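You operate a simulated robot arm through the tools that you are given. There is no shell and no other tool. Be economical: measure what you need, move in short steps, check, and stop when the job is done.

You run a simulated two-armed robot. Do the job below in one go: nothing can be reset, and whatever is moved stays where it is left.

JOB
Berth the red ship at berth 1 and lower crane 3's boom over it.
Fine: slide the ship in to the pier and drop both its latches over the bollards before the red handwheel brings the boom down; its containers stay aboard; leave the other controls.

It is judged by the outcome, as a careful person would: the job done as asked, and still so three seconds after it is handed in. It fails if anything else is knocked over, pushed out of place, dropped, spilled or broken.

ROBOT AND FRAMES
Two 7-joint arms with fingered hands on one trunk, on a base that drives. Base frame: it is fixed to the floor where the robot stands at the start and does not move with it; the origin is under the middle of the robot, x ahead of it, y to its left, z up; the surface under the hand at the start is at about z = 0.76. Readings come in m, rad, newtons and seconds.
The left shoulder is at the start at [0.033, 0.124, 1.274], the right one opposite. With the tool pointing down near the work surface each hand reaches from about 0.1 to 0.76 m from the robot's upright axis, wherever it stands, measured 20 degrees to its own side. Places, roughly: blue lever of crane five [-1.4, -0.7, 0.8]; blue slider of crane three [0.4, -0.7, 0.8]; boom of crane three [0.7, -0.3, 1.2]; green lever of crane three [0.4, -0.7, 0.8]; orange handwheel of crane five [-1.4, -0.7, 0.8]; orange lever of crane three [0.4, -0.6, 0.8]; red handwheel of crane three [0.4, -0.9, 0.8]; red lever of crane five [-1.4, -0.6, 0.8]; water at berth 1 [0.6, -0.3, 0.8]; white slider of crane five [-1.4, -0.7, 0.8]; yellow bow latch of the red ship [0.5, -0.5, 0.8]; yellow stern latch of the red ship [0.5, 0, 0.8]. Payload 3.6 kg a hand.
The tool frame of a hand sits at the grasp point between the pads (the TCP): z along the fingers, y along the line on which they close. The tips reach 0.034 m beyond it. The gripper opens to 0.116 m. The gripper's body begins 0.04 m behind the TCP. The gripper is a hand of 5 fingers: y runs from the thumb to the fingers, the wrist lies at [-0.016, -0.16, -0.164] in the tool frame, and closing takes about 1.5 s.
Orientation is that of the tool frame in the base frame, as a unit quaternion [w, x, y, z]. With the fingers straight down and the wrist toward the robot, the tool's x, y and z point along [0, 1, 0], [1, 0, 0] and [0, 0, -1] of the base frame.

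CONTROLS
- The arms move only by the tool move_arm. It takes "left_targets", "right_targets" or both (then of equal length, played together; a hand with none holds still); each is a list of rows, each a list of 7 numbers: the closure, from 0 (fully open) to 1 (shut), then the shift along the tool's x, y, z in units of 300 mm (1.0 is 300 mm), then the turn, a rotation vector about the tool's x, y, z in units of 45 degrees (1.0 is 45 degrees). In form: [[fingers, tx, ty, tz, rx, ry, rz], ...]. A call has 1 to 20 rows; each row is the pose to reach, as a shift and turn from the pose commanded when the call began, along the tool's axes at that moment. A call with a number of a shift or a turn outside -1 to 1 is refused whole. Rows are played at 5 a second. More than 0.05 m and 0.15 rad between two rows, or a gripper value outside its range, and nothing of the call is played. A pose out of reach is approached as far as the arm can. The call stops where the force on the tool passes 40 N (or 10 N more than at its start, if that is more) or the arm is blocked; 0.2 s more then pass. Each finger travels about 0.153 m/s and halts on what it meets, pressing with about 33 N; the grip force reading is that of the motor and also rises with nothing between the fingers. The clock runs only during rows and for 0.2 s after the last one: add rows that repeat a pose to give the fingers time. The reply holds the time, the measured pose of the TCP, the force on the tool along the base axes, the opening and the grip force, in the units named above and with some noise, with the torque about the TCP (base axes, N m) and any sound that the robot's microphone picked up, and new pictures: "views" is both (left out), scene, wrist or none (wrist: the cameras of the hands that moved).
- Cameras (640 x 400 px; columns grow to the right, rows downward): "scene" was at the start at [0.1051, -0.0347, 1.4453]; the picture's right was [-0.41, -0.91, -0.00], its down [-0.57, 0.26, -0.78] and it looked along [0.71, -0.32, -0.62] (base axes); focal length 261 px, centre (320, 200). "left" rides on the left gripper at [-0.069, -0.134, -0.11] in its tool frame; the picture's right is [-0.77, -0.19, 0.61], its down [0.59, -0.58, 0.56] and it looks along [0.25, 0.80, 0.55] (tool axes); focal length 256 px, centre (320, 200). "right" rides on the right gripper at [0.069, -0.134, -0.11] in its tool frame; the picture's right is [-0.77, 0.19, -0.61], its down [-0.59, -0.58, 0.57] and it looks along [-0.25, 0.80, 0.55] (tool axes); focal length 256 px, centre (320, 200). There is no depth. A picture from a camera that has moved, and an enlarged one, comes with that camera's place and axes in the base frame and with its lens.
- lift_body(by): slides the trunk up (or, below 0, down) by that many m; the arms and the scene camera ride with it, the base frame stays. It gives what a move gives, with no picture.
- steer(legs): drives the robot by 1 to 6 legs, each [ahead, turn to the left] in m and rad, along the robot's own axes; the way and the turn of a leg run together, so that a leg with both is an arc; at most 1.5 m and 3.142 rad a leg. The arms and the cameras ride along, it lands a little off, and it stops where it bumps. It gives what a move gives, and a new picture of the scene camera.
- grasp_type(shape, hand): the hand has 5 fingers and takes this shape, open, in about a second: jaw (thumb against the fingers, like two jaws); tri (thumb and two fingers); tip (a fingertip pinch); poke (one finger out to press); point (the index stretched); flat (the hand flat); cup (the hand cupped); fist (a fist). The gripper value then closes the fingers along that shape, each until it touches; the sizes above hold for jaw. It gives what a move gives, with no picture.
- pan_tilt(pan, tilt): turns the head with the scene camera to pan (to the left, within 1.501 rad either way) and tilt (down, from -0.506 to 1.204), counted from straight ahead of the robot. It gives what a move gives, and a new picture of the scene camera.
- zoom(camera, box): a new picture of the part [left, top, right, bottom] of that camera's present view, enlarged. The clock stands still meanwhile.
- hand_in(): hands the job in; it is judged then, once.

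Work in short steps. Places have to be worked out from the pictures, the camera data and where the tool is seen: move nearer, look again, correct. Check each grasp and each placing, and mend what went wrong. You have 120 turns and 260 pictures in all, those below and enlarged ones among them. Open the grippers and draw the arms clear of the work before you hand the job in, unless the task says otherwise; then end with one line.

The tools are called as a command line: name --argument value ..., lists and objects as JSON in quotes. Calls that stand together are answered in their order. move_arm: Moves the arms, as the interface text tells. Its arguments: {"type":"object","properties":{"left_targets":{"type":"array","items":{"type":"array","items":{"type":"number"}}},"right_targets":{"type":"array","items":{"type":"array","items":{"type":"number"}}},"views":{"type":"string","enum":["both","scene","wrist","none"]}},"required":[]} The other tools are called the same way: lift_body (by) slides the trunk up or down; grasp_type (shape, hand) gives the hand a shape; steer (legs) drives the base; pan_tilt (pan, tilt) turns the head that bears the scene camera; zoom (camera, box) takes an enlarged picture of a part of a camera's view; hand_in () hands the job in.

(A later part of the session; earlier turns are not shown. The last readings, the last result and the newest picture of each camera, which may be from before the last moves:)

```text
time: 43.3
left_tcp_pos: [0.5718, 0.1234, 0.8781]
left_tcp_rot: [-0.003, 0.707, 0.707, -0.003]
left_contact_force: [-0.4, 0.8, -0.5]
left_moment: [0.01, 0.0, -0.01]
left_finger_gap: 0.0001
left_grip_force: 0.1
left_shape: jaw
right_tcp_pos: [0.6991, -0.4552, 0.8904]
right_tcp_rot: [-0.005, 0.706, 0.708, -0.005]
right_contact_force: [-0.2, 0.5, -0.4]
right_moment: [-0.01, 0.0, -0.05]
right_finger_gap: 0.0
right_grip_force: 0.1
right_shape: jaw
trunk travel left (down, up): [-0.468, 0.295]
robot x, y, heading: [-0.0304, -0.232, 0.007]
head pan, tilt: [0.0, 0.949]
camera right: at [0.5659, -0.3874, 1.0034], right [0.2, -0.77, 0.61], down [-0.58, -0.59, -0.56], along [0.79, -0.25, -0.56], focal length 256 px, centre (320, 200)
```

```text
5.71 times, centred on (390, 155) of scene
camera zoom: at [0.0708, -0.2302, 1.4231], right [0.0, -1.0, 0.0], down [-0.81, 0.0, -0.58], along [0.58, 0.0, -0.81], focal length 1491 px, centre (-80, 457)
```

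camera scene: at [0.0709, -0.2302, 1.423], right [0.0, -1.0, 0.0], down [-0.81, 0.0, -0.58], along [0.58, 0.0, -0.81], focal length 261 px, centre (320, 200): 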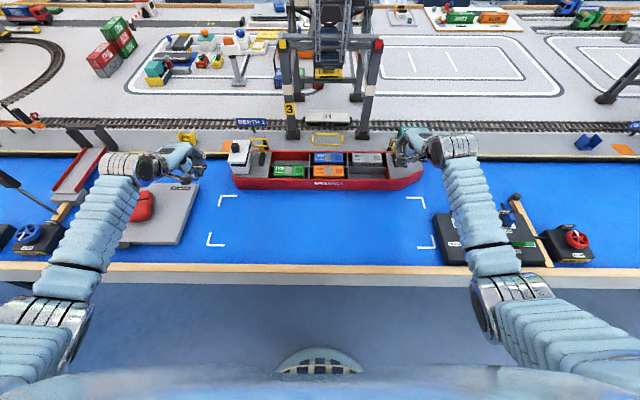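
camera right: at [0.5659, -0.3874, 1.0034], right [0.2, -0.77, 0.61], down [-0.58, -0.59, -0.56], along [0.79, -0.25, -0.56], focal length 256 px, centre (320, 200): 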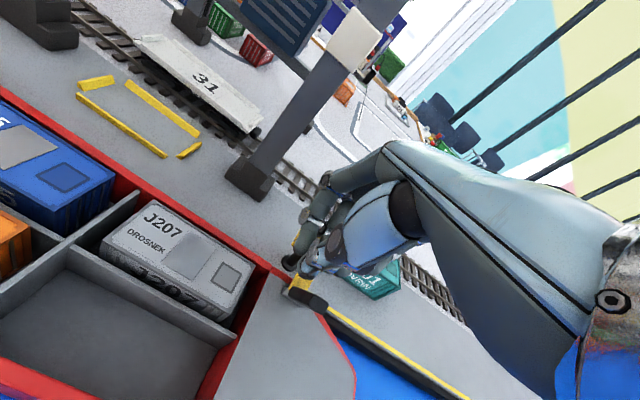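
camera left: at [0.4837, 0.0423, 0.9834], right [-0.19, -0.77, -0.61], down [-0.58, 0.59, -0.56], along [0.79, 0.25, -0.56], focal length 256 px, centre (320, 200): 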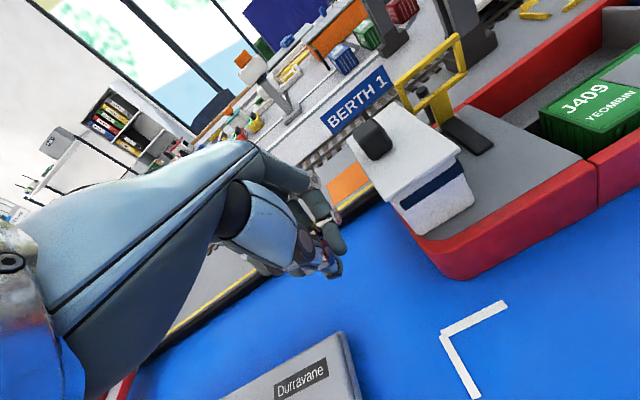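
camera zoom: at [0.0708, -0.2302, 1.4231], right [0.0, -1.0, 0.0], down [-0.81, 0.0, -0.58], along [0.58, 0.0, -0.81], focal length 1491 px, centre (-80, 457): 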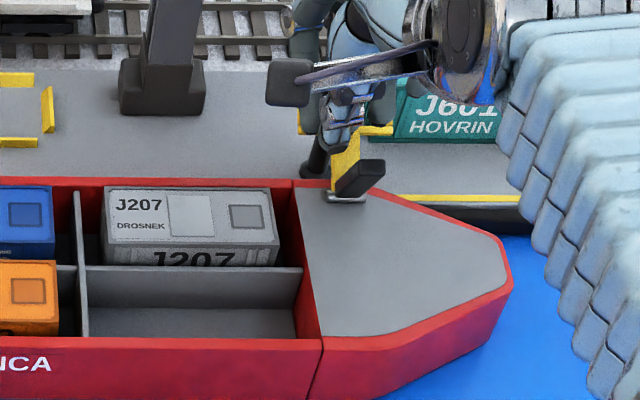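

The loop is well tilted but the rising handle may touch my thumb. I'll lift the hand straight up and see whether the latch falls on its own.

move_arm --right_targets '[[1, 0, 0, -0.1, 0, 0, 0], [1, 0, 0, -0.2, 0, 0, 0], [1, 0, -0.1, -0.3, 0, 0, 0], [1, 0, -0.25, -0.3, 0, 0, 0], [1, 0, -0.4, -0.3, 0, 0, 0]]' --views "wrist"

zoom --camera "scene" --box '[340, 120, 440, 190]'

```text
time: 44.5
left_tcp_pos: [0.5714, 0.1224, 0.878]
left_tcp_rot: [-0.004, 0.707, 0.707, -0.002]
left_contact_force: [-1.2, 0.4, -0.3]
left_moment: [-0.02, -0.02, 0.01]
left_finger_gap: 0.0027
left_grip_force: 0.1
left_shape: jaw
right_tcp_pos: [0.5786, -0.4566, 0.9817]
right_tcp_rot: [-0.006, 0.707, 0.707, -0.005]
right_contact_force: [-0.2, 0.1, 1.1]
right_moment: [0.03, 0.01, -0.02]
right_finger_gap: 0.0028
right_grip_force: 0.0
right_shape: jaw
trunk travel left (down, up): [-0.468, 0.295]
robot x, y, heading: [-0.0311, -0.2331, -0.001]
head pan, tilt: [0.0, 0.949]
camera right: at [0.4465, -0.3883, 1.095], right [0.2, -0.77, 0.61], down [-0.58, -0.59, -0.56], along [0.79, -0.25, -0.56], focal length 256 px, centre (320, 200)
```

right: 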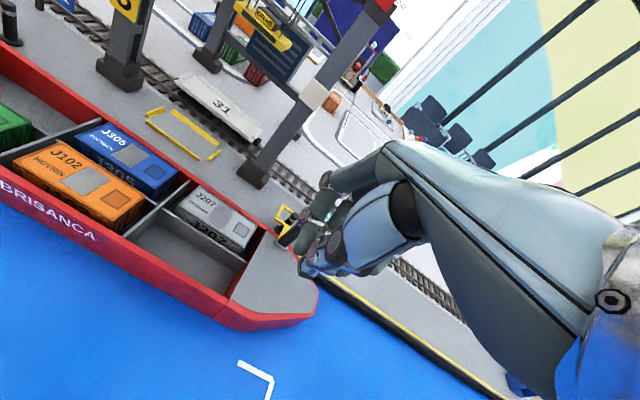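

```text
5.71 times, centred on (390, 155) of scene
camera zoom: at [0.0697, -0.2305, 1.4232], right [0.0, -1.0, 0.0], down [-0.81, 0.0, -0.58], along [0.58, 0.0, -0.81], focal length 1491 px, centre (-80, 457)
```

zoom: 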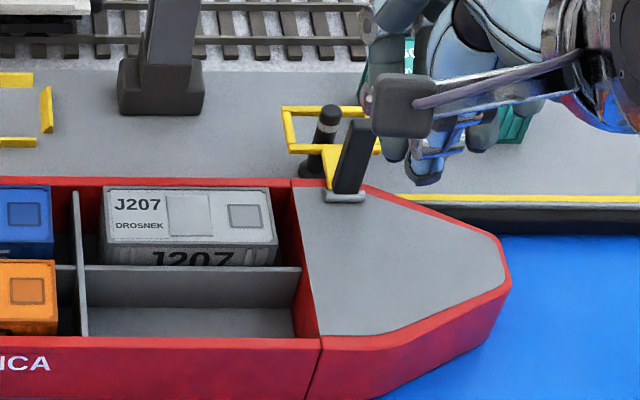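

The bow loop has dropped over its bollard, handle upright. For the stern, I'll approach with the left hand from the inboard side of the superstructure, high at first.

move_arm --left_targets '[[1, 0, 0, -0.15, 0, 0, 0], [1, 0, 0, -0.3, 0, 0, 0], [1, -0.1, 0, -0.36, 0, 0, 0], [1, -0.25, 0, -0.36, 0, 0, 0], [1, -0.4, 0, -0.36, 0, 0, 0], [1, -0.55, 0, -0.36, 0, 0, 0], [1, -0.69, 0, -0.36, 0, 0, 0], [1, -0.7, 0.12, -0.33, 0, 0, 0], [1, -0.7, 0.16, -0.25, 0, 0, 0]]' --right_targets '[[1, 0, -0.1, 0, 0, 0, 0], [1, 0, -0.2, 0, 0, 0, 0], [1, -0.1, -0.3, 0, 0, 0, 0], [1, -0.2, -0.4, 0, 0, 0, 0], [1, -0.2, -0.4, 0, 0, 0, 0], [1, -0.2, -0.4, 0, 0, 0, 0], [1, -0.2, -0.4, 0, 0, 0, 0], [1, -0.2, -0.4, 0, 0, 0, 0], [1, -0.2, -0.4, 0, 0, 0, 0]]' --views "wrist"

zoom --camera "scene" --box '[210, 110, 330, 190]'

zoom --camera "scene" --box '[340, 110, 440, 190]'

```text
time: 46.5
left_tcp_pos: [0.6209, -0.0867, 0.9543]
left_tcp_rot: [-0.003, 0.707, 0.707, -0.003]
left_contact_force: [0.1, -0.3, -1.1]
left_moment: [-0.01, 0.04, 0.02]
left_finger_gap: 0.0
left_grip_force: 0.0
left_shape: jaw
right_tcp_pos: [0.462, -0.517, 0.9838]
right_tcp_rot: [-0.005, 0.706, 0.708, -0.005]
right_contact_force: [-1.2, 0.1, -0.1]
right_moment: [-0.01, -0.01, 0.02]
right_finger_gap: 0.0
right_grip_force: 0.1
right_shape: jaw
trunk travel left (down, up): [-0.468, 0.295]
robot x, y, heading: [-0.0318, -0.2335, 0.002]
head pan, tilt: [0.0, 0.949]
camera right: at [0.3288, -0.4492, 1.0968], right [0.2, -0.77, 0.61], down [-0.58, -0.59, -0.56], along [0.79, -0.25, -0.56], focal length 256 px, centre (320, 200)
camera left: at [0.4885, -0.1555, 1.0643], right [-0.19, -0.77, -0.61], down [-0.58, 0.59, -0.56], along [0.79, 0.25, -0.56], focal length 256 px, centre (320, 200)
```

right: 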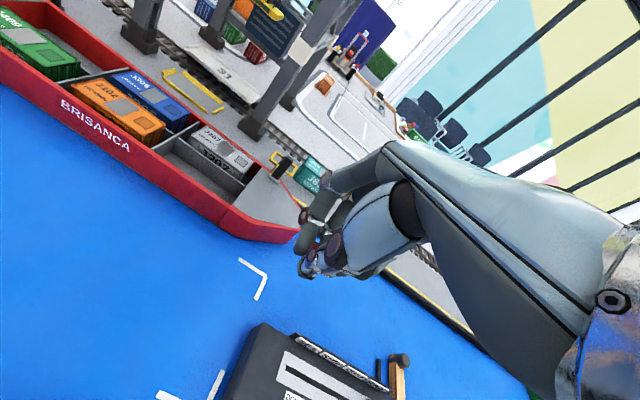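
left: 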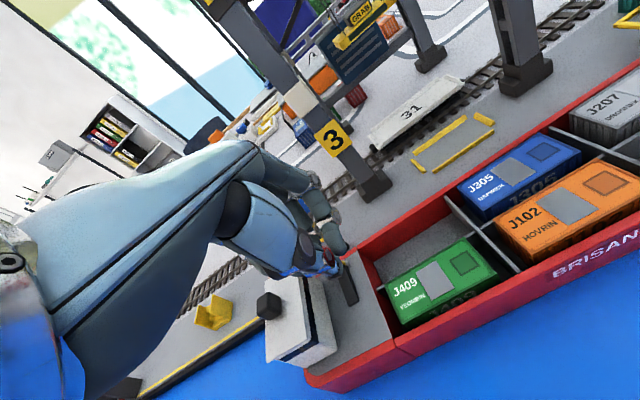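

```text
5.00 times, centred on (270, 150) of scene
camera zoom: at [0.0707, -0.2305, 1.4231], right [0.0, -1.0, 0.0], down [-0.81, 0.0, -0.58], along [0.58, 0.0, -0.81], focal length 1305 px, centre (570, 450)
```

zoom: 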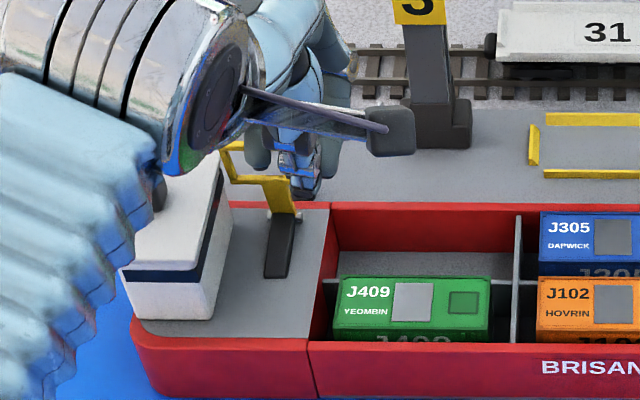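

```text
5.00 times, centred on (390, 150) of scene
camera zoom: at [0.0707, -0.2305, 1.4231], right [0.0, -1.0, 0.0], down [-0.81, 0.0, -0.58], along [0.58, 0.0, -0.81], focal length 1305 px, centre (-30, 450)
```

zoom: 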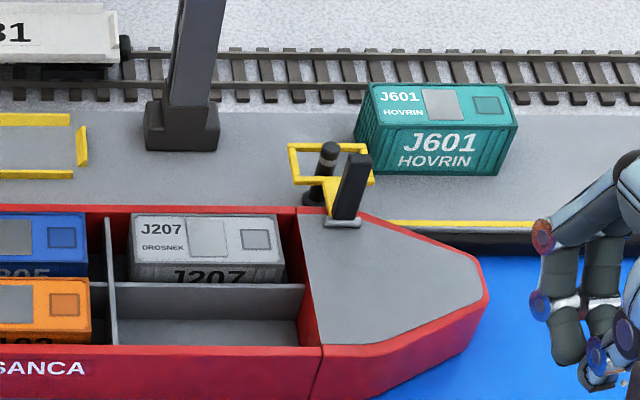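

Bow loop is clearly round its bollard. The left fingers hang inboard of the superstructure at y -0.105…-0.055; shift 1.2 cm outward, forward a bit, and lower behind the loop.

move_arm --left_targets '[[1, 0.02, 0.05, 0, 0, 0, 0], [1, 0.04, 0.05, 0.08, 0, 0, 0], [1, 0.04, 0.05, 0.16, 0, 0, 0], [1, 0.04, 0.05, 0.2, 0, 0, 0]]' --views "wrist"

zoom --camera "scene" --box '[210, 110, 330, 190]'

```text
time: 47.5
left_tcp_pos: [0.6344, -0.0751, 0.891]
left_tcp_rot: [-0.004, 0.707, 0.707, -0.004]
left_contact_force: [-0.1, 0.2, 0.6]
left_moment: [-0.02, -0.01, 0.01]
left_finger_gap: 0.0001
left_grip_force: 0.0
left_shape: jaw
right_tcp_pos: [0.4609, -0.5175, 0.9845]
right_tcp_rot: [-0.006, 0.707, 0.707, -0.005]
right_contact_force: [-1.0, 0.4, 0.6]
right_moment: [0.0, -0.01, -0.01]
right_finger_gap: 0.0001
right_grip_force: 0.0
right_shape: jaw
trunk travel left (down, up): [-0.468, 0.295]
robot x, y, heading: [-0.0324, -0.2325, 0.002]
head pan, tilt: [0.0, 0.949]
camera left: at [0.5014, -0.1434, 1.0035], right [-0.19, -0.77, -0.61], down [-0.58, 0.59, -0.56], along [0.79, 0.25, -0.56], focal length 256 px, centre (320, 200)
```

left: 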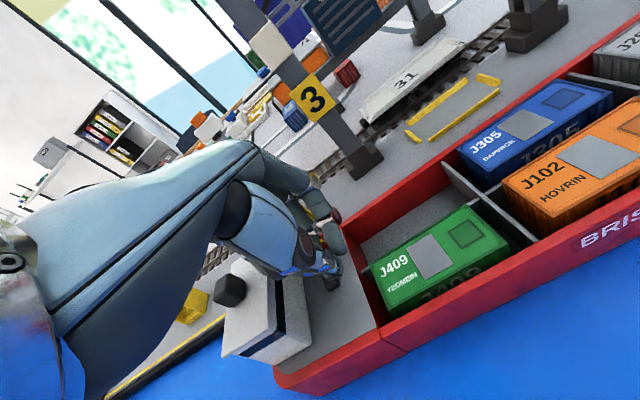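

```text
5.00 times, centred on (270, 150) of scene
camera zoom: at [0.0707, -0.2304, 1.4231], right [0.0, -1.0, 0.0], down [-0.81, 0.0, -0.58], along [0.58, 0.0, -0.81], focal length 1305 px, centre (570, 450)
```

zoom: 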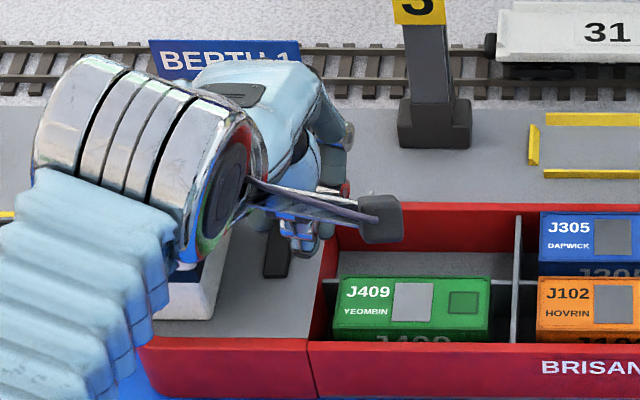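

No contact so far. Push the stern loop forward 6.5 cm in small steps.

move_arm --left_targets '[[1, 0, 0.05, 0, 0, 0, 0], [1, 0, 0.1, 0, 0, 0, 0], [1, 0, 0.15, 0, 0, 0, 0], [1, 0, 0.2, 0, 0, 0, 0], [1, 0, 0.22, 0, 0, 0, 0], [1, 0, 0.22, 0, 0, 0, 0]]' --views "wrist"

zoom --camera "scene" --box '[210, 110, 330, 190]'

```text
time: 48.9
left_tcp_pos: [0.702, -0.0748, 0.8913]
left_tcp_rot: [-0.004, 0.707, 0.707, -0.004]
left_contact_force: [-0.4, -0.3, -0.3]
left_moment: [0.0, 0.0, 0.0]
left_finger_gap: 0.003
left_grip_force: 0.1
left_shape: jaw
right_tcp_pos: [0.461, -0.5178, 0.9848]
right_tcp_rot: [-0.005, 0.707, 0.707, -0.006]
right_contact_force: [-0.7, 0.6, 0.5]
right_moment: [-0.01, 0.0, -0.03]
right_finger_gap: 0.0027
right_grip_force: 0.0
right_shape: jaw
trunk travel left (down, up): [-0.468, 0.295]
robot x, y, heading: [-0.0273, -0.2319, 0.003]
head pan, tilt: [0.0, 0.949]
camera left: at [0.5683, -0.1431, 1.0032], right [-0.19, -0.77, -0.61], down [-0.58, 0.59, -0.56], along [0.79, 0.25, -0.56], focal length 256 px, centre (320, 200)
```

left: 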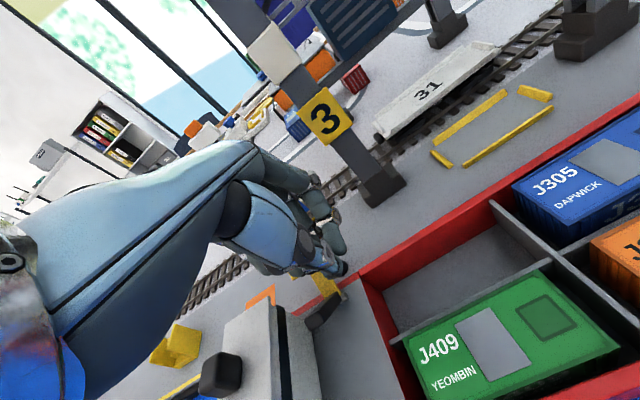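

```text
5.00 times, centred on (270, 150) of scene
camera zoom: at [0.0708, -0.2304, 1.4231], right [0.0, -1.0, 0.0], down [-0.81, 0.0, -0.58], along [0.58, 0.0, -0.81], focal length 1305 px, centre (570, 450)
```

zoom: 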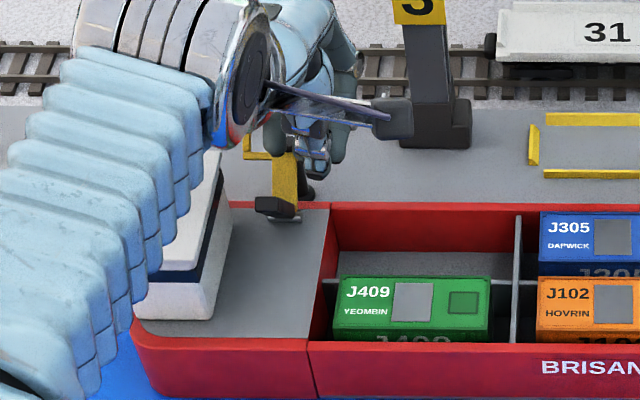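

Same state as the bow one before release. Lift and withdraw.

move_arm --left_targets '[[1, 0, 0, -0.1, 0, 0, 0], [1, 0, 0, -0.2, 0, 0, 0], [1, 0, -0.1, -0.3, 0, 0, 0], [1, 0, -0.25, -0.3, 0, 0, 0], [1, 0, -0.4, -0.3, 0, 0, 0], [1, 0, -0.5, -0.3, 0, 0, 0], [1, 0.1, -0.6, -0.3, 0, 0, 0], [1, 0.2, -0.7, -0.3, 0, 0, 0]]' --views "none"

zoom --camera "scene" --box '[220, 115, 320, 185]'

zoom --camera "scene" --box '[220, 110, 420, 235]'

```text
time: 50.7
left_tcp_pos: [0.4924, -0.0139, 0.984]
left_tcp_rot: [-0.003, 0.707, 0.707, -0.004]
left_contact_force: [1.0, 0.6, 0.9]
left_moment: [-0.01, 0.01, 0.0]
left_finger_gap: 0.0028
left_grip_force: 0.0
left_shape: jaw
right_tcp_pos: [0.4614, -0.5172, 0.9847]
right_tcp_rot: [-0.004, 0.707, 0.707, -0.005]
right_contact_force: [0.0, -0.1, 0.9]
right_moment: [-0.02, 0.0, 0.02]
right_finger_gap: 0.0027
right_grip_force: 0.1
right_shape: jaw
trunk travel left (down, up): [-0.468, 0.295]
robot x, y, heading: [-0.0284, -0.2331, 0.0]
head pan, tilt: [0.0, 0.949]
```

```text
5.71 times, centred on (270, 150) of scene
camera zoom: at [0.07, -0.2297, 1.4231], right [0.0, -1.0, 0.0], down [-0.81, 0.0, -0.58], along [0.58, 0.0, -0.81], focal length 1491 px, centre (606, 486)
```

zoom: 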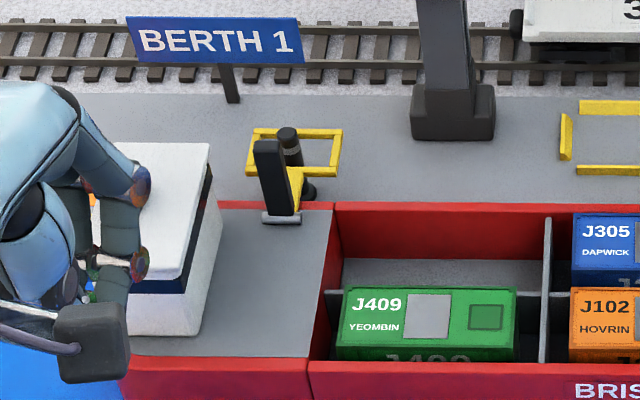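

```text
3.20 times, centred on (320, 172) of scene
camera zoom: at [0.07, -0.2297, 1.4231], right [0.0, -1.0, 0.0], down [-0.81, 0.0, -0.58], along [0.58, 0.0, -0.81], focal length 835 px, centre (320, 288)
```

zoom: 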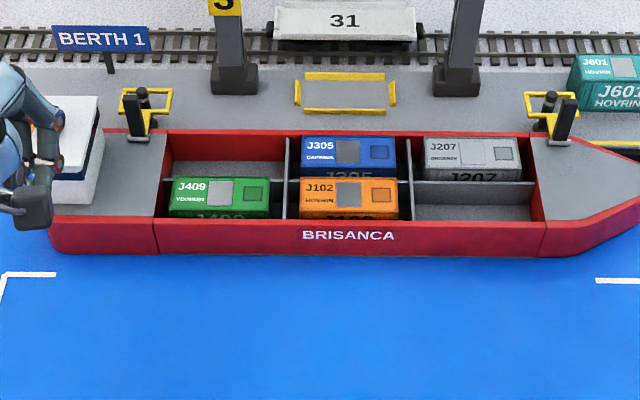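

Both loops lie over their bollards, all containers aboard. Now the red handwheel: look at it more closely.

pan_tilt --pan -0.9 --tilt 0.8

zoom --camera "scene" --box '[240, 130, 440, 260]'

```text
time: 51.9
left_tcp_pos: [0.4925, -0.0152, 0.9841]
left_tcp_rot: [-0.003, 0.707, 0.707, -0.004]
left_contact_force: [-0.6, 0.1, 0.2]
left_moment: [0.0, 0.02, 0.02]
left_finger_gap: 0.0001
left_grip_force: 0.1
left_shape: jaw
right_tcp_pos: [0.4614, -0.5171, 0.9847]
right_tcp_rot: [-0.005, 0.707, 0.707, -0.005]
right_contact_force: [-0.5, 0.6, 0.6]
right_moment: [0.01, 0.01, -0.02]
right_finger_gap: 0.0003
right_grip_force: 0.1
right_shape: jaw
trunk travel left (down, up): [-0.468, 0.295]
robot x, y, heading: [-0.0304, -0.2322, 0.002]
head pan, tilt: [-0.901, 0.799]
camera scene: at [0.0482, -0.2936, 1.4346], right [-0.78, -0.62, 0.0], down [-0.45, 0.56, -0.7], along [0.43, -0.55, -0.72], focal length 261 px, centre (320, 200)
```

scene: 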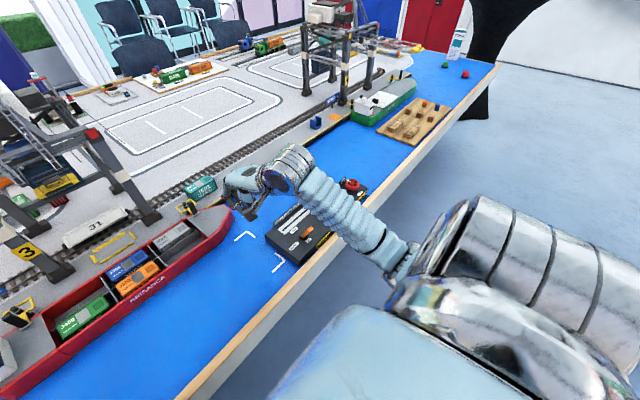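

```text
3.08 times, centred on (340, 195) of scene
camera zoom: at [0.0482, -0.2936, 1.4346], right [-0.78, -0.62, 0.0], down [-0.45, 0.56, -0.7], along [0.43, -0.55, -0.72], focal length 803 px, centre (258, 215)
```

zoom: 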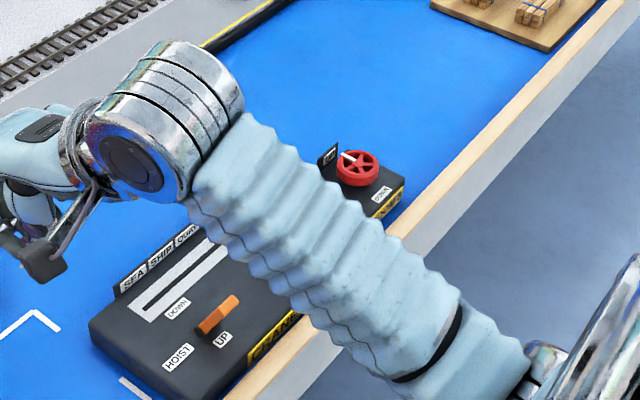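

The wheel is near (0.374, -0.89), with UP marked at its far side and DOWN on the near side. I'll back off, shift to y ≈ -0.71 and come up to the table again.

steer --legs '[[-0.45, 0], [0, -1.571], [0.48, 0], [0, 1.571], [0.38, 0]]'

pan_tilt --pan -0.3 --tilt 0.95

```text
time: 66.8
left_tcp_pos: [0.4209, -0.4957, 0.983]
left_tcp_rot: [-0.003, 0.704, 0.71, -0.004]
left_contact_force: [0.2, 0.3, 0.1]
left_moment: [0.01, 0.03, 0.02]
left_finger_gap: 0.0026
left_grip_force: 0.0
left_shape: jaw
right_tcp_pos: [0.3934, -0.997, 0.9846]
right_tcp_rot: [-0.004, 0.704, 0.71, -0.005]
right_contact_force: [-0.6, 0.3, 0.8]
right_moment: [-0.01, 0.03, 0.01]
right_finger_gap: 0.0026
right_grip_force: 0.2
right_shape: jaw
trunk travel left (down, up): [-0.468, 0.295]
robot x, y, heading: [-0.1012, -0.7149, 0.006]
head pan, tilt: [-0.901, 0.799]
camera scene: at [-0.0206, -0.7768, 1.4346], right [-0.78, -0.63, 0.0], down [-0.45, 0.56, -0.7], along [0.44, -0.54, -0.72], focal length 261 px, centre (320, 200)
```

scene: 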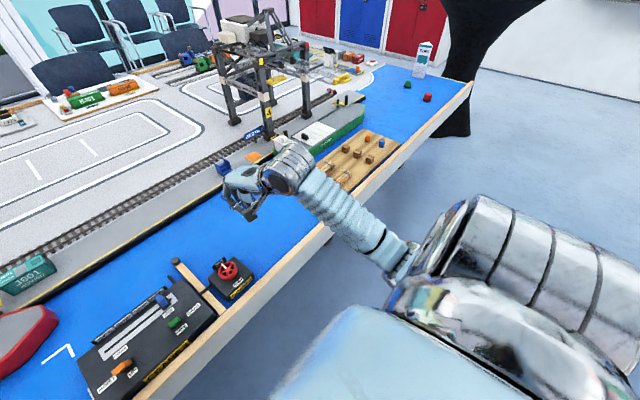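

```text
time: 67.8
left_tcp_pos: [0.4211, -0.4947, 0.9843]
left_tcp_rot: [-0.003, 0.704, 0.71, -0.003]
left_contact_force: [-1.1, 0.2, -0.4]
left_moment: [-0.01, -0.02, -0.03]
left_finger_gap: 0.0
left_grip_force: 0.0
left_shape: jaw
right_tcp_pos: [0.3937, -0.9977, 0.9835]
right_tcp_rot: [-0.005, 0.703, 0.711, -0.005]
right_contact_force: [-0.2, 0.9, -1.1]
right_moment: [0.03, 0.01, -0.03]
right_finger_gap: 0.0
right_grip_force: 0.0
right_shape: jaw
trunk travel left (down, up): [-0.468, 0.295]
robot x, y, heading: [-0.0999, -0.7188, 0.006]
head pan, tilt: [-0.3, 0.949]
camera scene: at [-0.0023, -0.7349, 1.4231], right [-0.29, -0.96, 0.0], down [-0.78, 0.23, -0.58], along [0.56, -0.17, -0.81], focal length 261 px, centre (320, 200)
```

scene: 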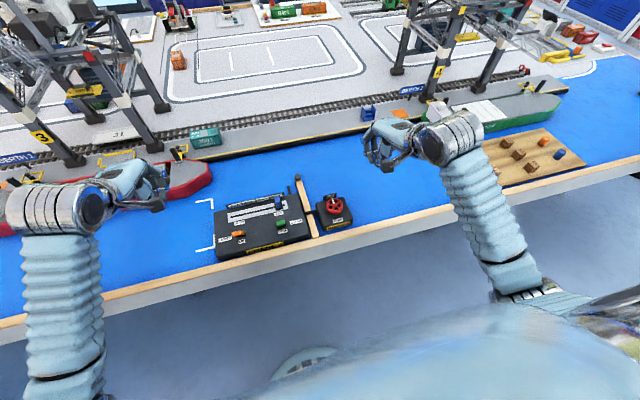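

zoom --camera "scene" --box '[300, 175, 370, 240]'

zoom --camera "scene" --box '[190, 160, 370, 270]'

```text
6.15 times, centred on (335, 208) of scene
camera zoom: at [-0.0023, -0.7349, 1.4231], right [-0.29, -0.96, 0.0], down [-0.78, 0.23, -0.58], along [0.56, -0.17, -0.81], focal length 1606 px, centre (228, 154)
```

zoom: 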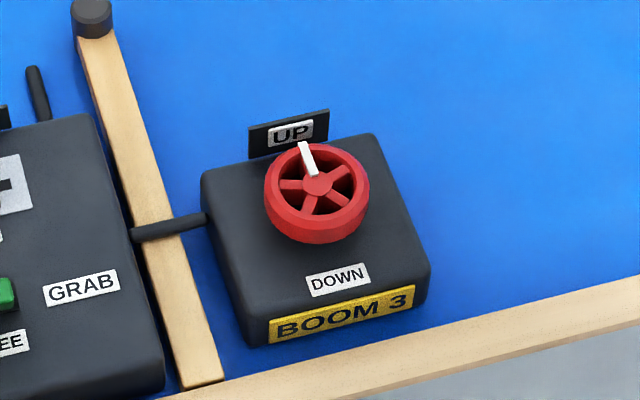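

```text
3.56 times, centred on (280, 215) of scene
camera zoom: at [-0.0023, -0.7349, 1.4231], right [-0.29, -0.96, 0.0], down [-0.78, 0.23, -0.58], along [0.56, -0.17, -0.81], focal length 928 px, centre (462, 147)
```

zoom: 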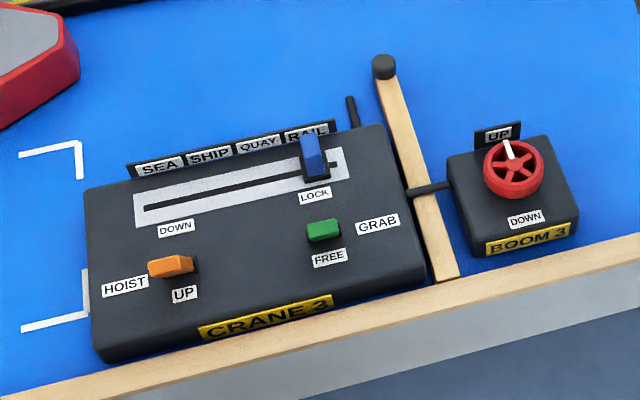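

The wheel lies flat with a white pointer at UP (+x); DOWN is toward me, so a half turn. An UP plate stands right behind it, so I'll grip across the y direction with a narrow "tri" grasp. First shape, and turn the hand 45° while moving above the wheel.

grasp_type --shape "tri" --hand "right"

move_arm --right_targets '[[0, 0.06, -0.01, 0, 0, 0, -0.167], [0, 0.12, -0.02, 0, 0, 0, -0.333], [0, 0.18, -0.03, 0, 0, 0, -0.5], [0, 0.24, -0.04, 0, 0, 0, -0.667], [0, 0.3, -0.05, 0, 0, 0, -0.833], [0, 0.36, -0.06, 0, 0, 0, -1.0]]'

```text
time: 68.7
left_tcp_pos: [0.4216, -0.4944, 0.9836]
left_tcp_rot: [-0.003, 0.704, 0.71, -0.005]
left_contact_force: [0.1, -0.3, 0.5]
left_moment: [-0.01, -0.01, -0.02]
left_finger_gap: 0.0
left_grip_force: 0.1
left_shape: jaw
right_tcp_pos: [0.3943, -0.9971, 0.9839]
right_tcp_rot: [-0.005, 0.705, 0.71, -0.004]
right_contact_force: [-0.9, -0.2, -0.7]
right_moment: [-0.02, -0.02, -0.01]
right_finger_gap: 0.116
right_grip_force: 0.0
right_shape: tri
trunk travel left (down, up): [-0.468, 0.295]
robot x, y, heading: [-0.0996, -0.7123, 0.005]
head pan, tilt: [-0.3, 0.949]
```

```text
time: 70.1
left_tcp_pos: [0.4211, -0.4948, 0.9831]
left_tcp_rot: [-0.004, 0.704, 0.71, -0.003]
left_contact_force: [0.2, 0.5, -0.1]
left_moment: [0.01, 0.01, -0.01]
left_finger_gap: 0.0028
left_grip_force: 0.0
left_shape: jaw
right_tcp_pos: [0.3748, -0.8887, 0.984]
right_tcp_rot: [-0.006, 0.378, 0.926, -0.002]
right_contact_force: [-0.2, -1.0, -0.2]
right_moment: [-0.05, 0.03, 0.01]
right_finger_gap: 0.1159
right_grip_force: 0.1
right_shape: tri
trunk travel left (down, up): [-0.468, 0.295]
robot x, y, heading: [-0.0989, -0.7159, 0.006]
head pan, tilt: [-0.3, 0.949]
camera scene: at [-0.002, -0.7346, 1.423], right [-0.29, -0.96, 0.0], down [-0.78, 0.23, -0.58], along [0.56, -0.17, -0.81], focal length 261 px, centre (320, 200)
camera right: at [0.2333, -0.9368, 1.0965], right [0.69, -0.4, 0.6], down [0.01, -0.82, -0.57], along [0.72, 0.4, -0.56], focal length 256 px, centre (320, 200)
```

scene: 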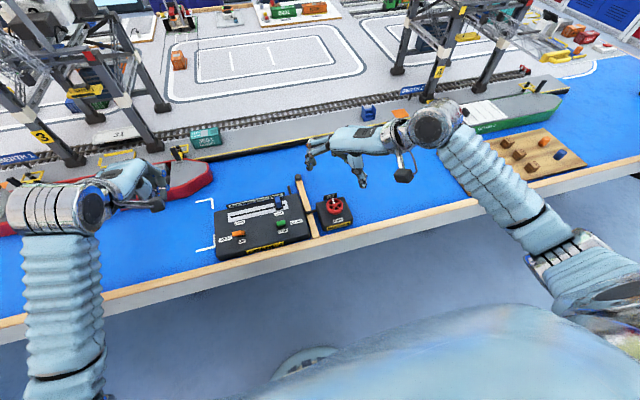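
right: 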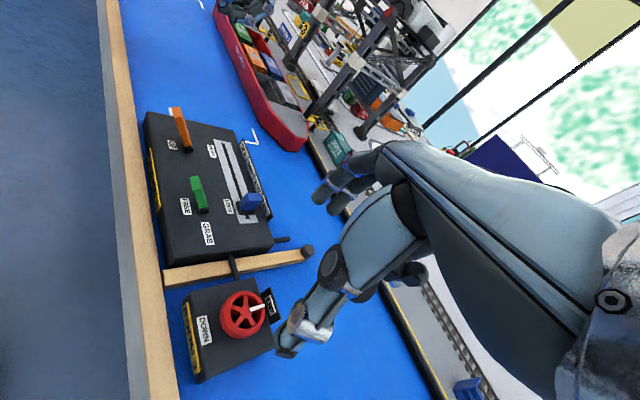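

The wrist view puts the wheel centre at about (0.373, -0.893). Turn another 45° and adjust.

move_arm --right_targets '[[0, -0.001, -0.002, 0, 0, 0, -0.167], [0, -0.002, -0.004, 0, 0, 0, -0.333], [0, -0.004, -0.006, 0, 0, 0, -0.5], [0, -0.006, -0.008, 0, 0, 0, -0.667], [0, -0.008, -0.01, 0, 0, 0, -0.833], [0, -0.009, -0.012, 0, 0, 0, -1.0], [0, -0.009, -0.012, 0.1, 0, 0, -1.0], [0, -0.009, -0.012, 0.2, 0, 0, -1.0]]'

zoom --camera "scene" --box '[290, 140, 390, 240]'

```text
time: 71.9
left_tcp_pos: [0.4216, -0.4941, 0.9843]
left_tcp_rot: [-0.003, 0.704, 0.711, -0.004]
left_contact_force: [0.7, 0.6, 0.2]
left_moment: [0.02, 0.01, -0.04]
left_finger_gap: 0.003
left_grip_force: 0.0
left_shape: jaw
right_tcp_pos: [0.3725, -0.8944, 0.925]
right_tcp_rot: [-0.007, -0.006, 1.0, -0.001]
right_contact_force: [-0.4, 0.0, -0.1]
right_moment: [0.02, 0.03, -0.03]
right_finger_gap: 0.1162
right_grip_force: 0.1
right_shape: tri
trunk travel left (down, up): [-0.468, 0.295]
robot x, y, heading: [-0.1008, -0.715, 0.008]
head pan, tilt: [-0.3, 0.949]
camera scene: at [-0.002, -0.7347, 1.423], right [-0.29, -0.96, 0.0], down [-0.78, 0.23, -0.58], along [0.56, -0.17, -0.81], focal length 261 px, centre (320, 200)
camera right: at [0.3069, -1.0289, 1.0356], right [0.78, 0.19, 0.6], down [0.59, -0.57, -0.57], along [0.23, 0.8, -0.56], focal length 256 px, centre (320, 200)
```

scene: 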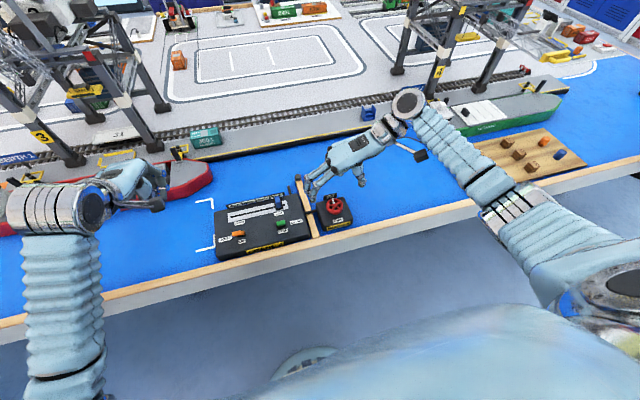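
right: 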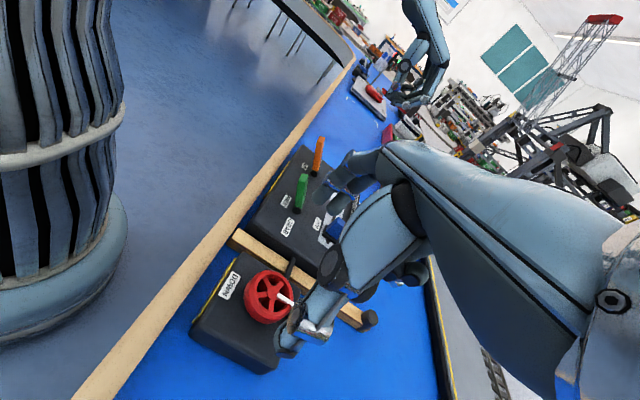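

```text
4.00 times, centred on (340, 190) of scene
camera zoom: at [-0.002, -0.7347, 1.423], right [-0.29, -0.96, 0.0], down [-0.78, 0.23, -0.58], along [0.56, -0.17, -0.81], focal length 1044 px, centre (240, 240)
```

zoom: 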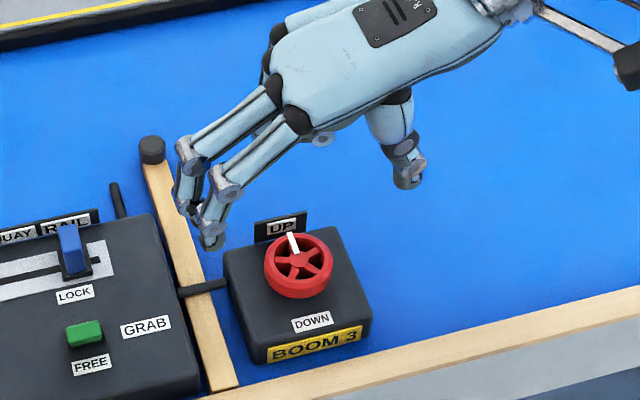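

The TCP sits over the wheel within ~3 mm. Partly close and descend to TCP z ≈ 0.855, then look.

move_arm --right_targets '[[0.2, 0, 0.01, 0, 0, 0, 0], [0.35, 0, 0.01, 0.08, 0, 0, 0], [0.35, 0, 0.01, 0.16, 0, 0, 0], [0.35, 0, 0.01, 0.23, 0, 0, 0], [0.35, 0, 0.01, 0.23, 0, 0, 0]]' --views "wrist"

zoom --camera "scene" --box '[290, 160, 390, 230]'

zoom --camera "right" --box '[200, 220, 400, 380]'

```text
time: 73.1
left_tcp_pos: [0.4203, -0.4947, 0.9848]
left_tcp_rot: [-0.004, 0.704, 0.71, -0.003]
left_contact_force: [-0.2, 1.1, -0.1]
left_moment: [-0.02, -0.01, 0.02]
left_finger_gap: 0.0027
left_grip_force: 0.0
left_shape: jaw
right_tcp_pos: [0.3723, -0.8904, 0.8555]
right_tcp_rot: [-0.006, -0.005, 1.0, 0.0]
right_contact_force: [0.1, -0.9, 0.0]
right_moment: [0.02, 0.01, 0.03]
right_finger_gap: 0.0757
right_grip_force: 0.1
right_shape: tri
trunk travel left (down, up): [-0.468, 0.295]
robot x, y, heading: [-0.0983, -0.7173, 0.012]
head pan, tilt: [-0.3, 0.949]
camera right: at [0.3056, -1.0251, 0.967], right [0.78, 0.19, 0.6], down [0.59, -0.57, -0.57], along [0.23, 0.8, -0.56], focal length 256 px, centre (320, 200)
```

right: 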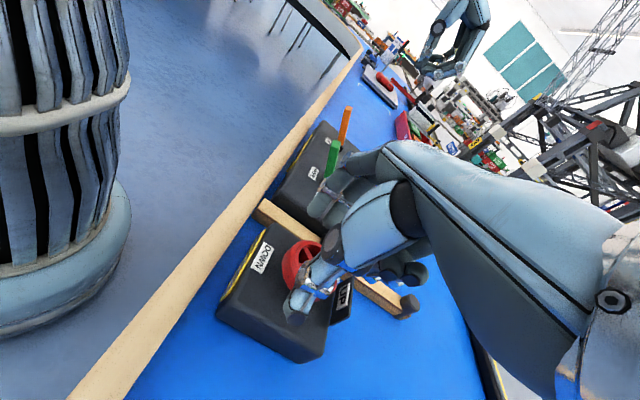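

```text
5.71 times, centred on (340, 195) of scene
camera zoom: at [-0.0023, -0.7348, 1.4231], right [-0.29, -0.96, 0.0], down [-0.78, 0.23, -0.58], along [0.56, -0.17, -0.81], focal length 1491 px, centre (206, 229)
```

zoom: 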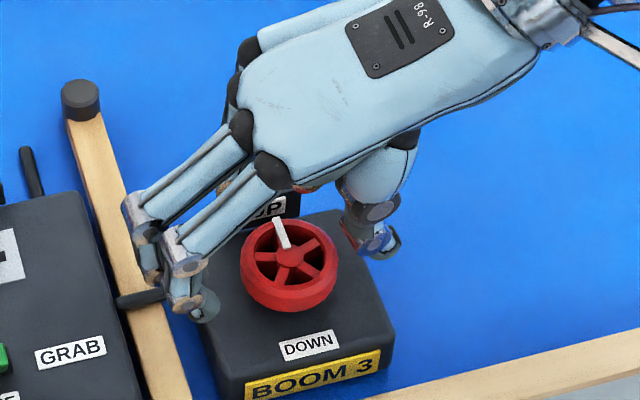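

```text
2.50 times, centred on (300, 300) of right
camera zoom: at [0.3056, -1.0251, 0.967], right [0.78, 0.19, 0.6], down [0.59, -0.57, -0.57], along [0.23, 0.8, -0.56], focal length 640 px, centre (370, -50)
```

zoom: 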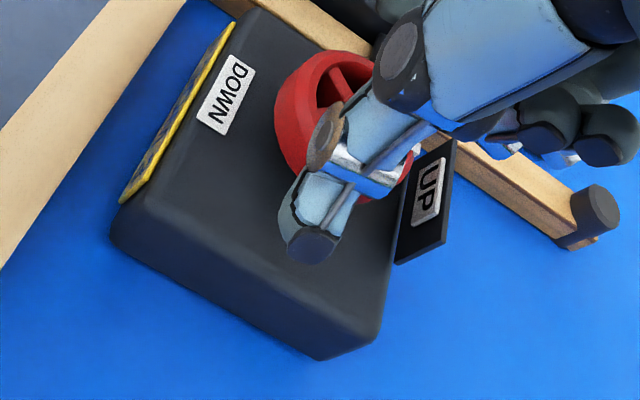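

The fingers straddle the wheel. Close and see whether they meet the rim.

move_arm --right_targets '[[0.5, 0, 0, 0, 0, 0, 0], [0.65, 0, 0, 0, 0, 0, 0], [0.8, 0, 0, 0, 0, 0, 0], [0.9, 0, 0, 0, 0, 0, 0], [0.9, 0, 0, 0, 0, 0, 0]]' --views "none"

zoom --camera "scene" --box '[290, 160, 390, 230]'

zoom --camera "right" --box '[200, 220, 400, 380]'

```text
time: 74.3
left_tcp_pos: [0.4192, -0.4917, 0.9843]
left_tcp_rot: [-0.002, 0.705, 0.709, -0.005]
left_contact_force: [1.0, -0.4, 0.0]
left_moment: [-0.04, -0.02, -0.02]
left_finger_gap: 0.0001
left_grip_force: 0.1
left_shape: jaw
right_tcp_pos: [0.3678, -0.8844, 0.8588]
right_tcp_rot: [-0.009, -0.006, 1.0, 0.004]
right_contact_force: [-17.7, 33.2, 3.6]
right_moment: [1.27, 0.58, 0.27]
right_finger_gap: 0.0092
right_grip_force: 33.2
right_shape: tri
trunk travel left (down, up): [-0.468, 0.295]
robot x, y, heading: [-0.1014, -0.7153, 0.014]
head pan, tilt: [-0.3, 0.949]
```

```text
5.71 times, centred on (340, 195) of scene
camera zoom: at [-0.0053, -0.7293, 1.4234], right [-0.28, -0.96, 0.0], down [-0.78, 0.23, -0.58], along [0.56, -0.17, -0.81], focal length 1491 px, centre (206, 229)
```

zoom: 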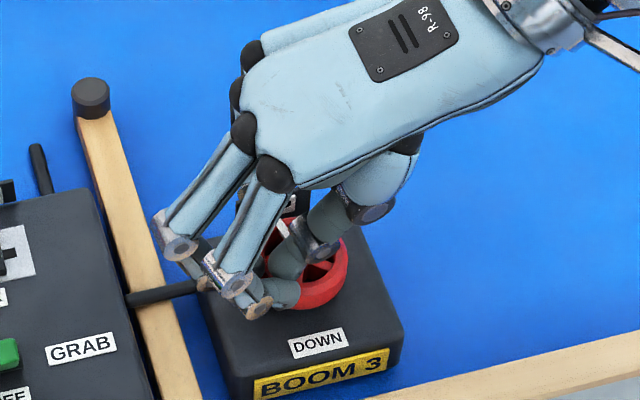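

```text
2.50 times, centred on (300, 300) of right
camera zoom: at [0.3022, -1.0201, 0.9687], right [0.78, 0.19, 0.6], down [0.59, -0.57, -0.58], along [0.23, 0.8, -0.55], focal length 640 px, centre (370, -50)
```

zoom: 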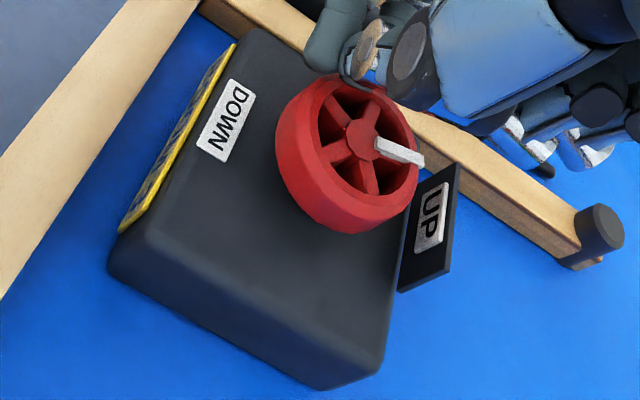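

The thumb slid over the wheel's top: too high. Reopen and go 2.5 cm lower.

move_arm --right_targets '[[0.6, 0, 0, 0, 0, 0, 0], [0.3, 0, 0, 0, 0, 0, 0], [0.3, 0, 0, 0, 0, 0, 0], [0.3, 0, 0, 0, 0, 0, 0]]' --views "none"

zoom --camera "scene" --box '[290, 160, 390, 230]'

```text
time: 75.3
left_tcp_pos: [0.4218, -0.495, 0.9837]
left_tcp_rot: [-0.004, 0.704, 0.71, -0.004]
left_contact_force: [0.3, -0.5, 0.2]
left_moment: [0.04, -0.02, -0.05]
left_finger_gap: 0.0001
left_grip_force: 0.1
left_shape: jaw
right_tcp_pos: [0.3727, -0.8904, 0.8552]
right_tcp_rot: [-0.007, -0.004, 1.0, 0.0]
right_contact_force: [0.0, 0.6, -0.2]
right_moment: [-0.03, 0.04, -0.01]
right_finger_gap: 0.0809
right_grip_force: 0.2
right_shape: tri
trunk travel left (down, up): [-0.468, 0.295]
robot x, y, heading: [-0.0988, -0.715, 0.008]
head pan, tilt: [-0.3, 0.949]
```

```text
5.71 times, centred on (340, 195) of scene
camera zoom: at [-0.0021, -0.7349, 1.423], right [-0.29, -0.96, 0.0], down [-0.78, 0.23, -0.58], along [0.56, -0.17, -0.81], focal length 1491 px, centre (206, 229)
```

zoom: 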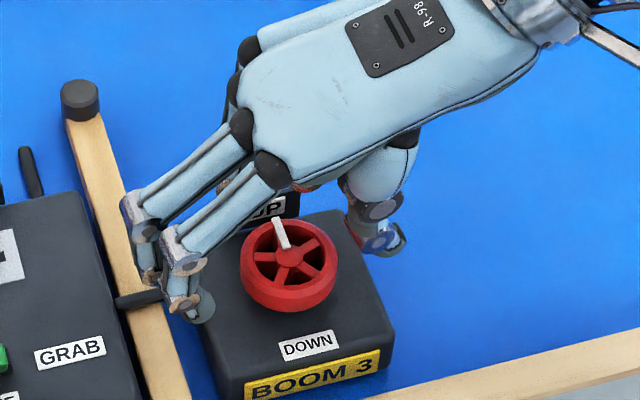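

Narrow to ~6.6 cm opening and lower 2.2 cm, watching the force.

move_arm --right_targets '[[0.43, 0, 0, 0, 0, 0, 0], [0.43, 0, 0, 0.03, 0, 0, 0], [0.43, 0, 0, 0.055, 0, 0, 0], [0.43, 0, 0, 0.073, 0, 0, 0]]' --views "none"

zoom --camera "scene" --box '[290, 160, 390, 230]'

zoom --camera "right" --box '[200, 220, 400, 380]'

```text
time: 76.3
left_tcp_pos: [0.4204, -0.495, 0.9842]
left_tcp_rot: [-0.004, 0.704, 0.71, -0.003]
left_contact_force: [0.2, -0.8, -0.1]
left_moment: [0.01, 0.03, -0.02]
left_finger_gap: 0.0
left_grip_force: 0.1
left_shape: jaw
right_tcp_pos: [0.3716, -0.8915, 0.8335]
right_tcp_rot: [-0.007, -0.004, 1.0, 0.0]
right_contact_force: [-0.6, -2.9, 1.4]
right_moment: [-0.1, 0.02, 0.01]
right_finger_gap: 0.0671
right_grip_force: 0.0
right_shape: tri
trunk travel left (down, up): [-0.468, 0.295]
robot x, y, heading: [-0.0992, -0.7133, 0.008]
head pan, tilt: [-0.3, 0.949]
```

```text
5.71 times, centred on (340, 195) of scene
camera zoom: at [-0.0025, -0.735, 1.4231], right [-0.29, -0.96, 0.0], down [-0.78, 0.23, -0.58], along [0.56, -0.17, -0.81], focal length 1491 px, centre (206, 229)
```

zoom: 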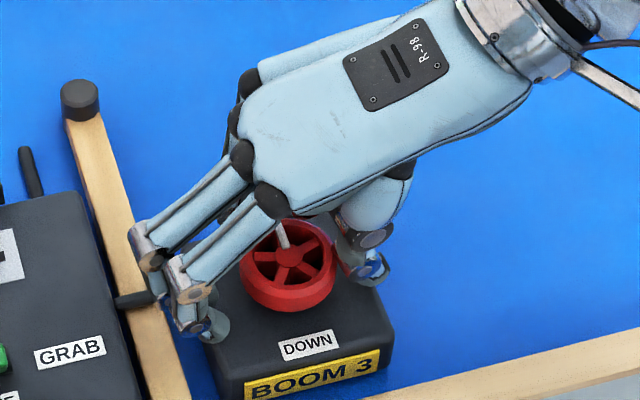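

```text
2.50 times, centred on (300, 300) of right
camera zoom: at [0.3057, -1.0262, 0.9451], right [0.78, 0.19, 0.6], down [0.59, -0.57, -0.57], along [0.23, 0.8, -0.56], focal length 640 px, centre (370, -50)
```

zoom: 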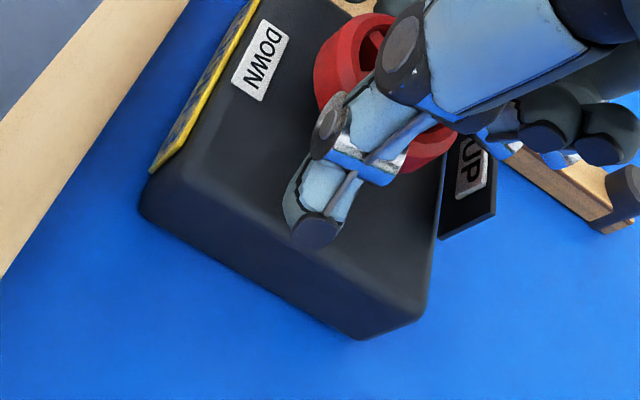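

Now close on the rim.

move_arm --right_targets '[[0.5, 0, 0, 0, 0, 0, 0], [0.6, 0, 0, 0, 0, 0, 0], [0.7, 0, 0, 0, 0, 0, 0], [0.8, 0, 0, 0, 0, 0, 0]]' --views "none"

zoom --camera "scene" --box '[290, 160, 390, 230]'

zoom --camera "right" --box '[200, 220, 400, 380]'

```text
time: 77.3
left_tcp_pos: [0.4202, -0.495, 0.9843]
left_tcp_rot: [-0.004, 0.704, 0.71, -0.003]
left_contact_force: [1.2, 0.1, 0.4]
left_moment: [0.03, 0.0, 0.0]
left_finger_gap: 0.0033
left_grip_force: 0.1
left_shape: jaw
right_tcp_pos: [0.3721, -0.8921, 0.8335]
right_tcp_rot: [-0.008, -0.004, 1.0, 0.0]
right_contact_force: [-4.5, -10.6, 0.8]
right_moment: [0.34, 0.05, 0.02]
right_finger_gap: 0.0458
right_grip_force: 32.9
right_shape: tri
trunk travel left (down, up): [-0.468, 0.295]
robot x, y, heading: [-0.1001, -0.7144, 0.005]
head pan, tilt: [-0.3, 0.949]
```

```text
5.71 times, centred on (340, 195) of scene
camera zoom: at [-0.0029, -0.7363, 1.4231], right [-0.29, -0.96, 0.0], down [-0.78, 0.24, -0.58], along [0.56, -0.17, -0.81], focal length 1491 px, centre (206, 229)
```

zoom: 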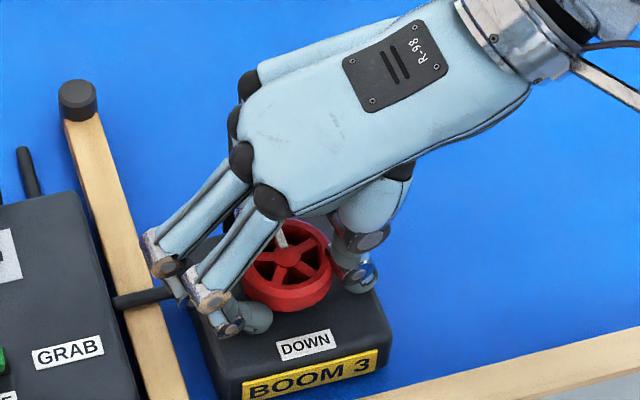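

```text
2.50 times, centred on (300, 300) of right
camera zoom: at [0.3051, -1.027, 0.9446], right [0.78, 0.19, 0.6], down [0.59, -0.57, -0.57], along [0.23, 0.8, -0.56], focal length 640 px, centre (370, -50)
```

zoom: 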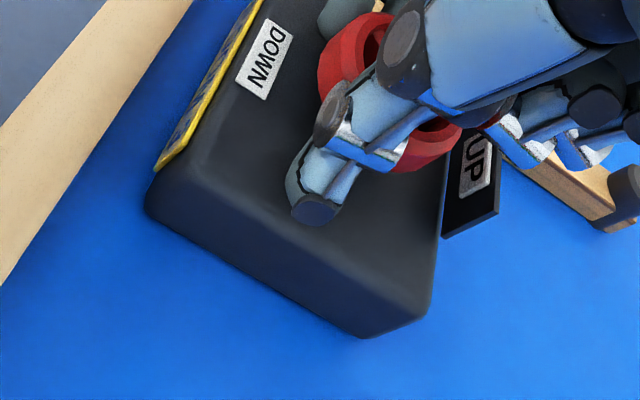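

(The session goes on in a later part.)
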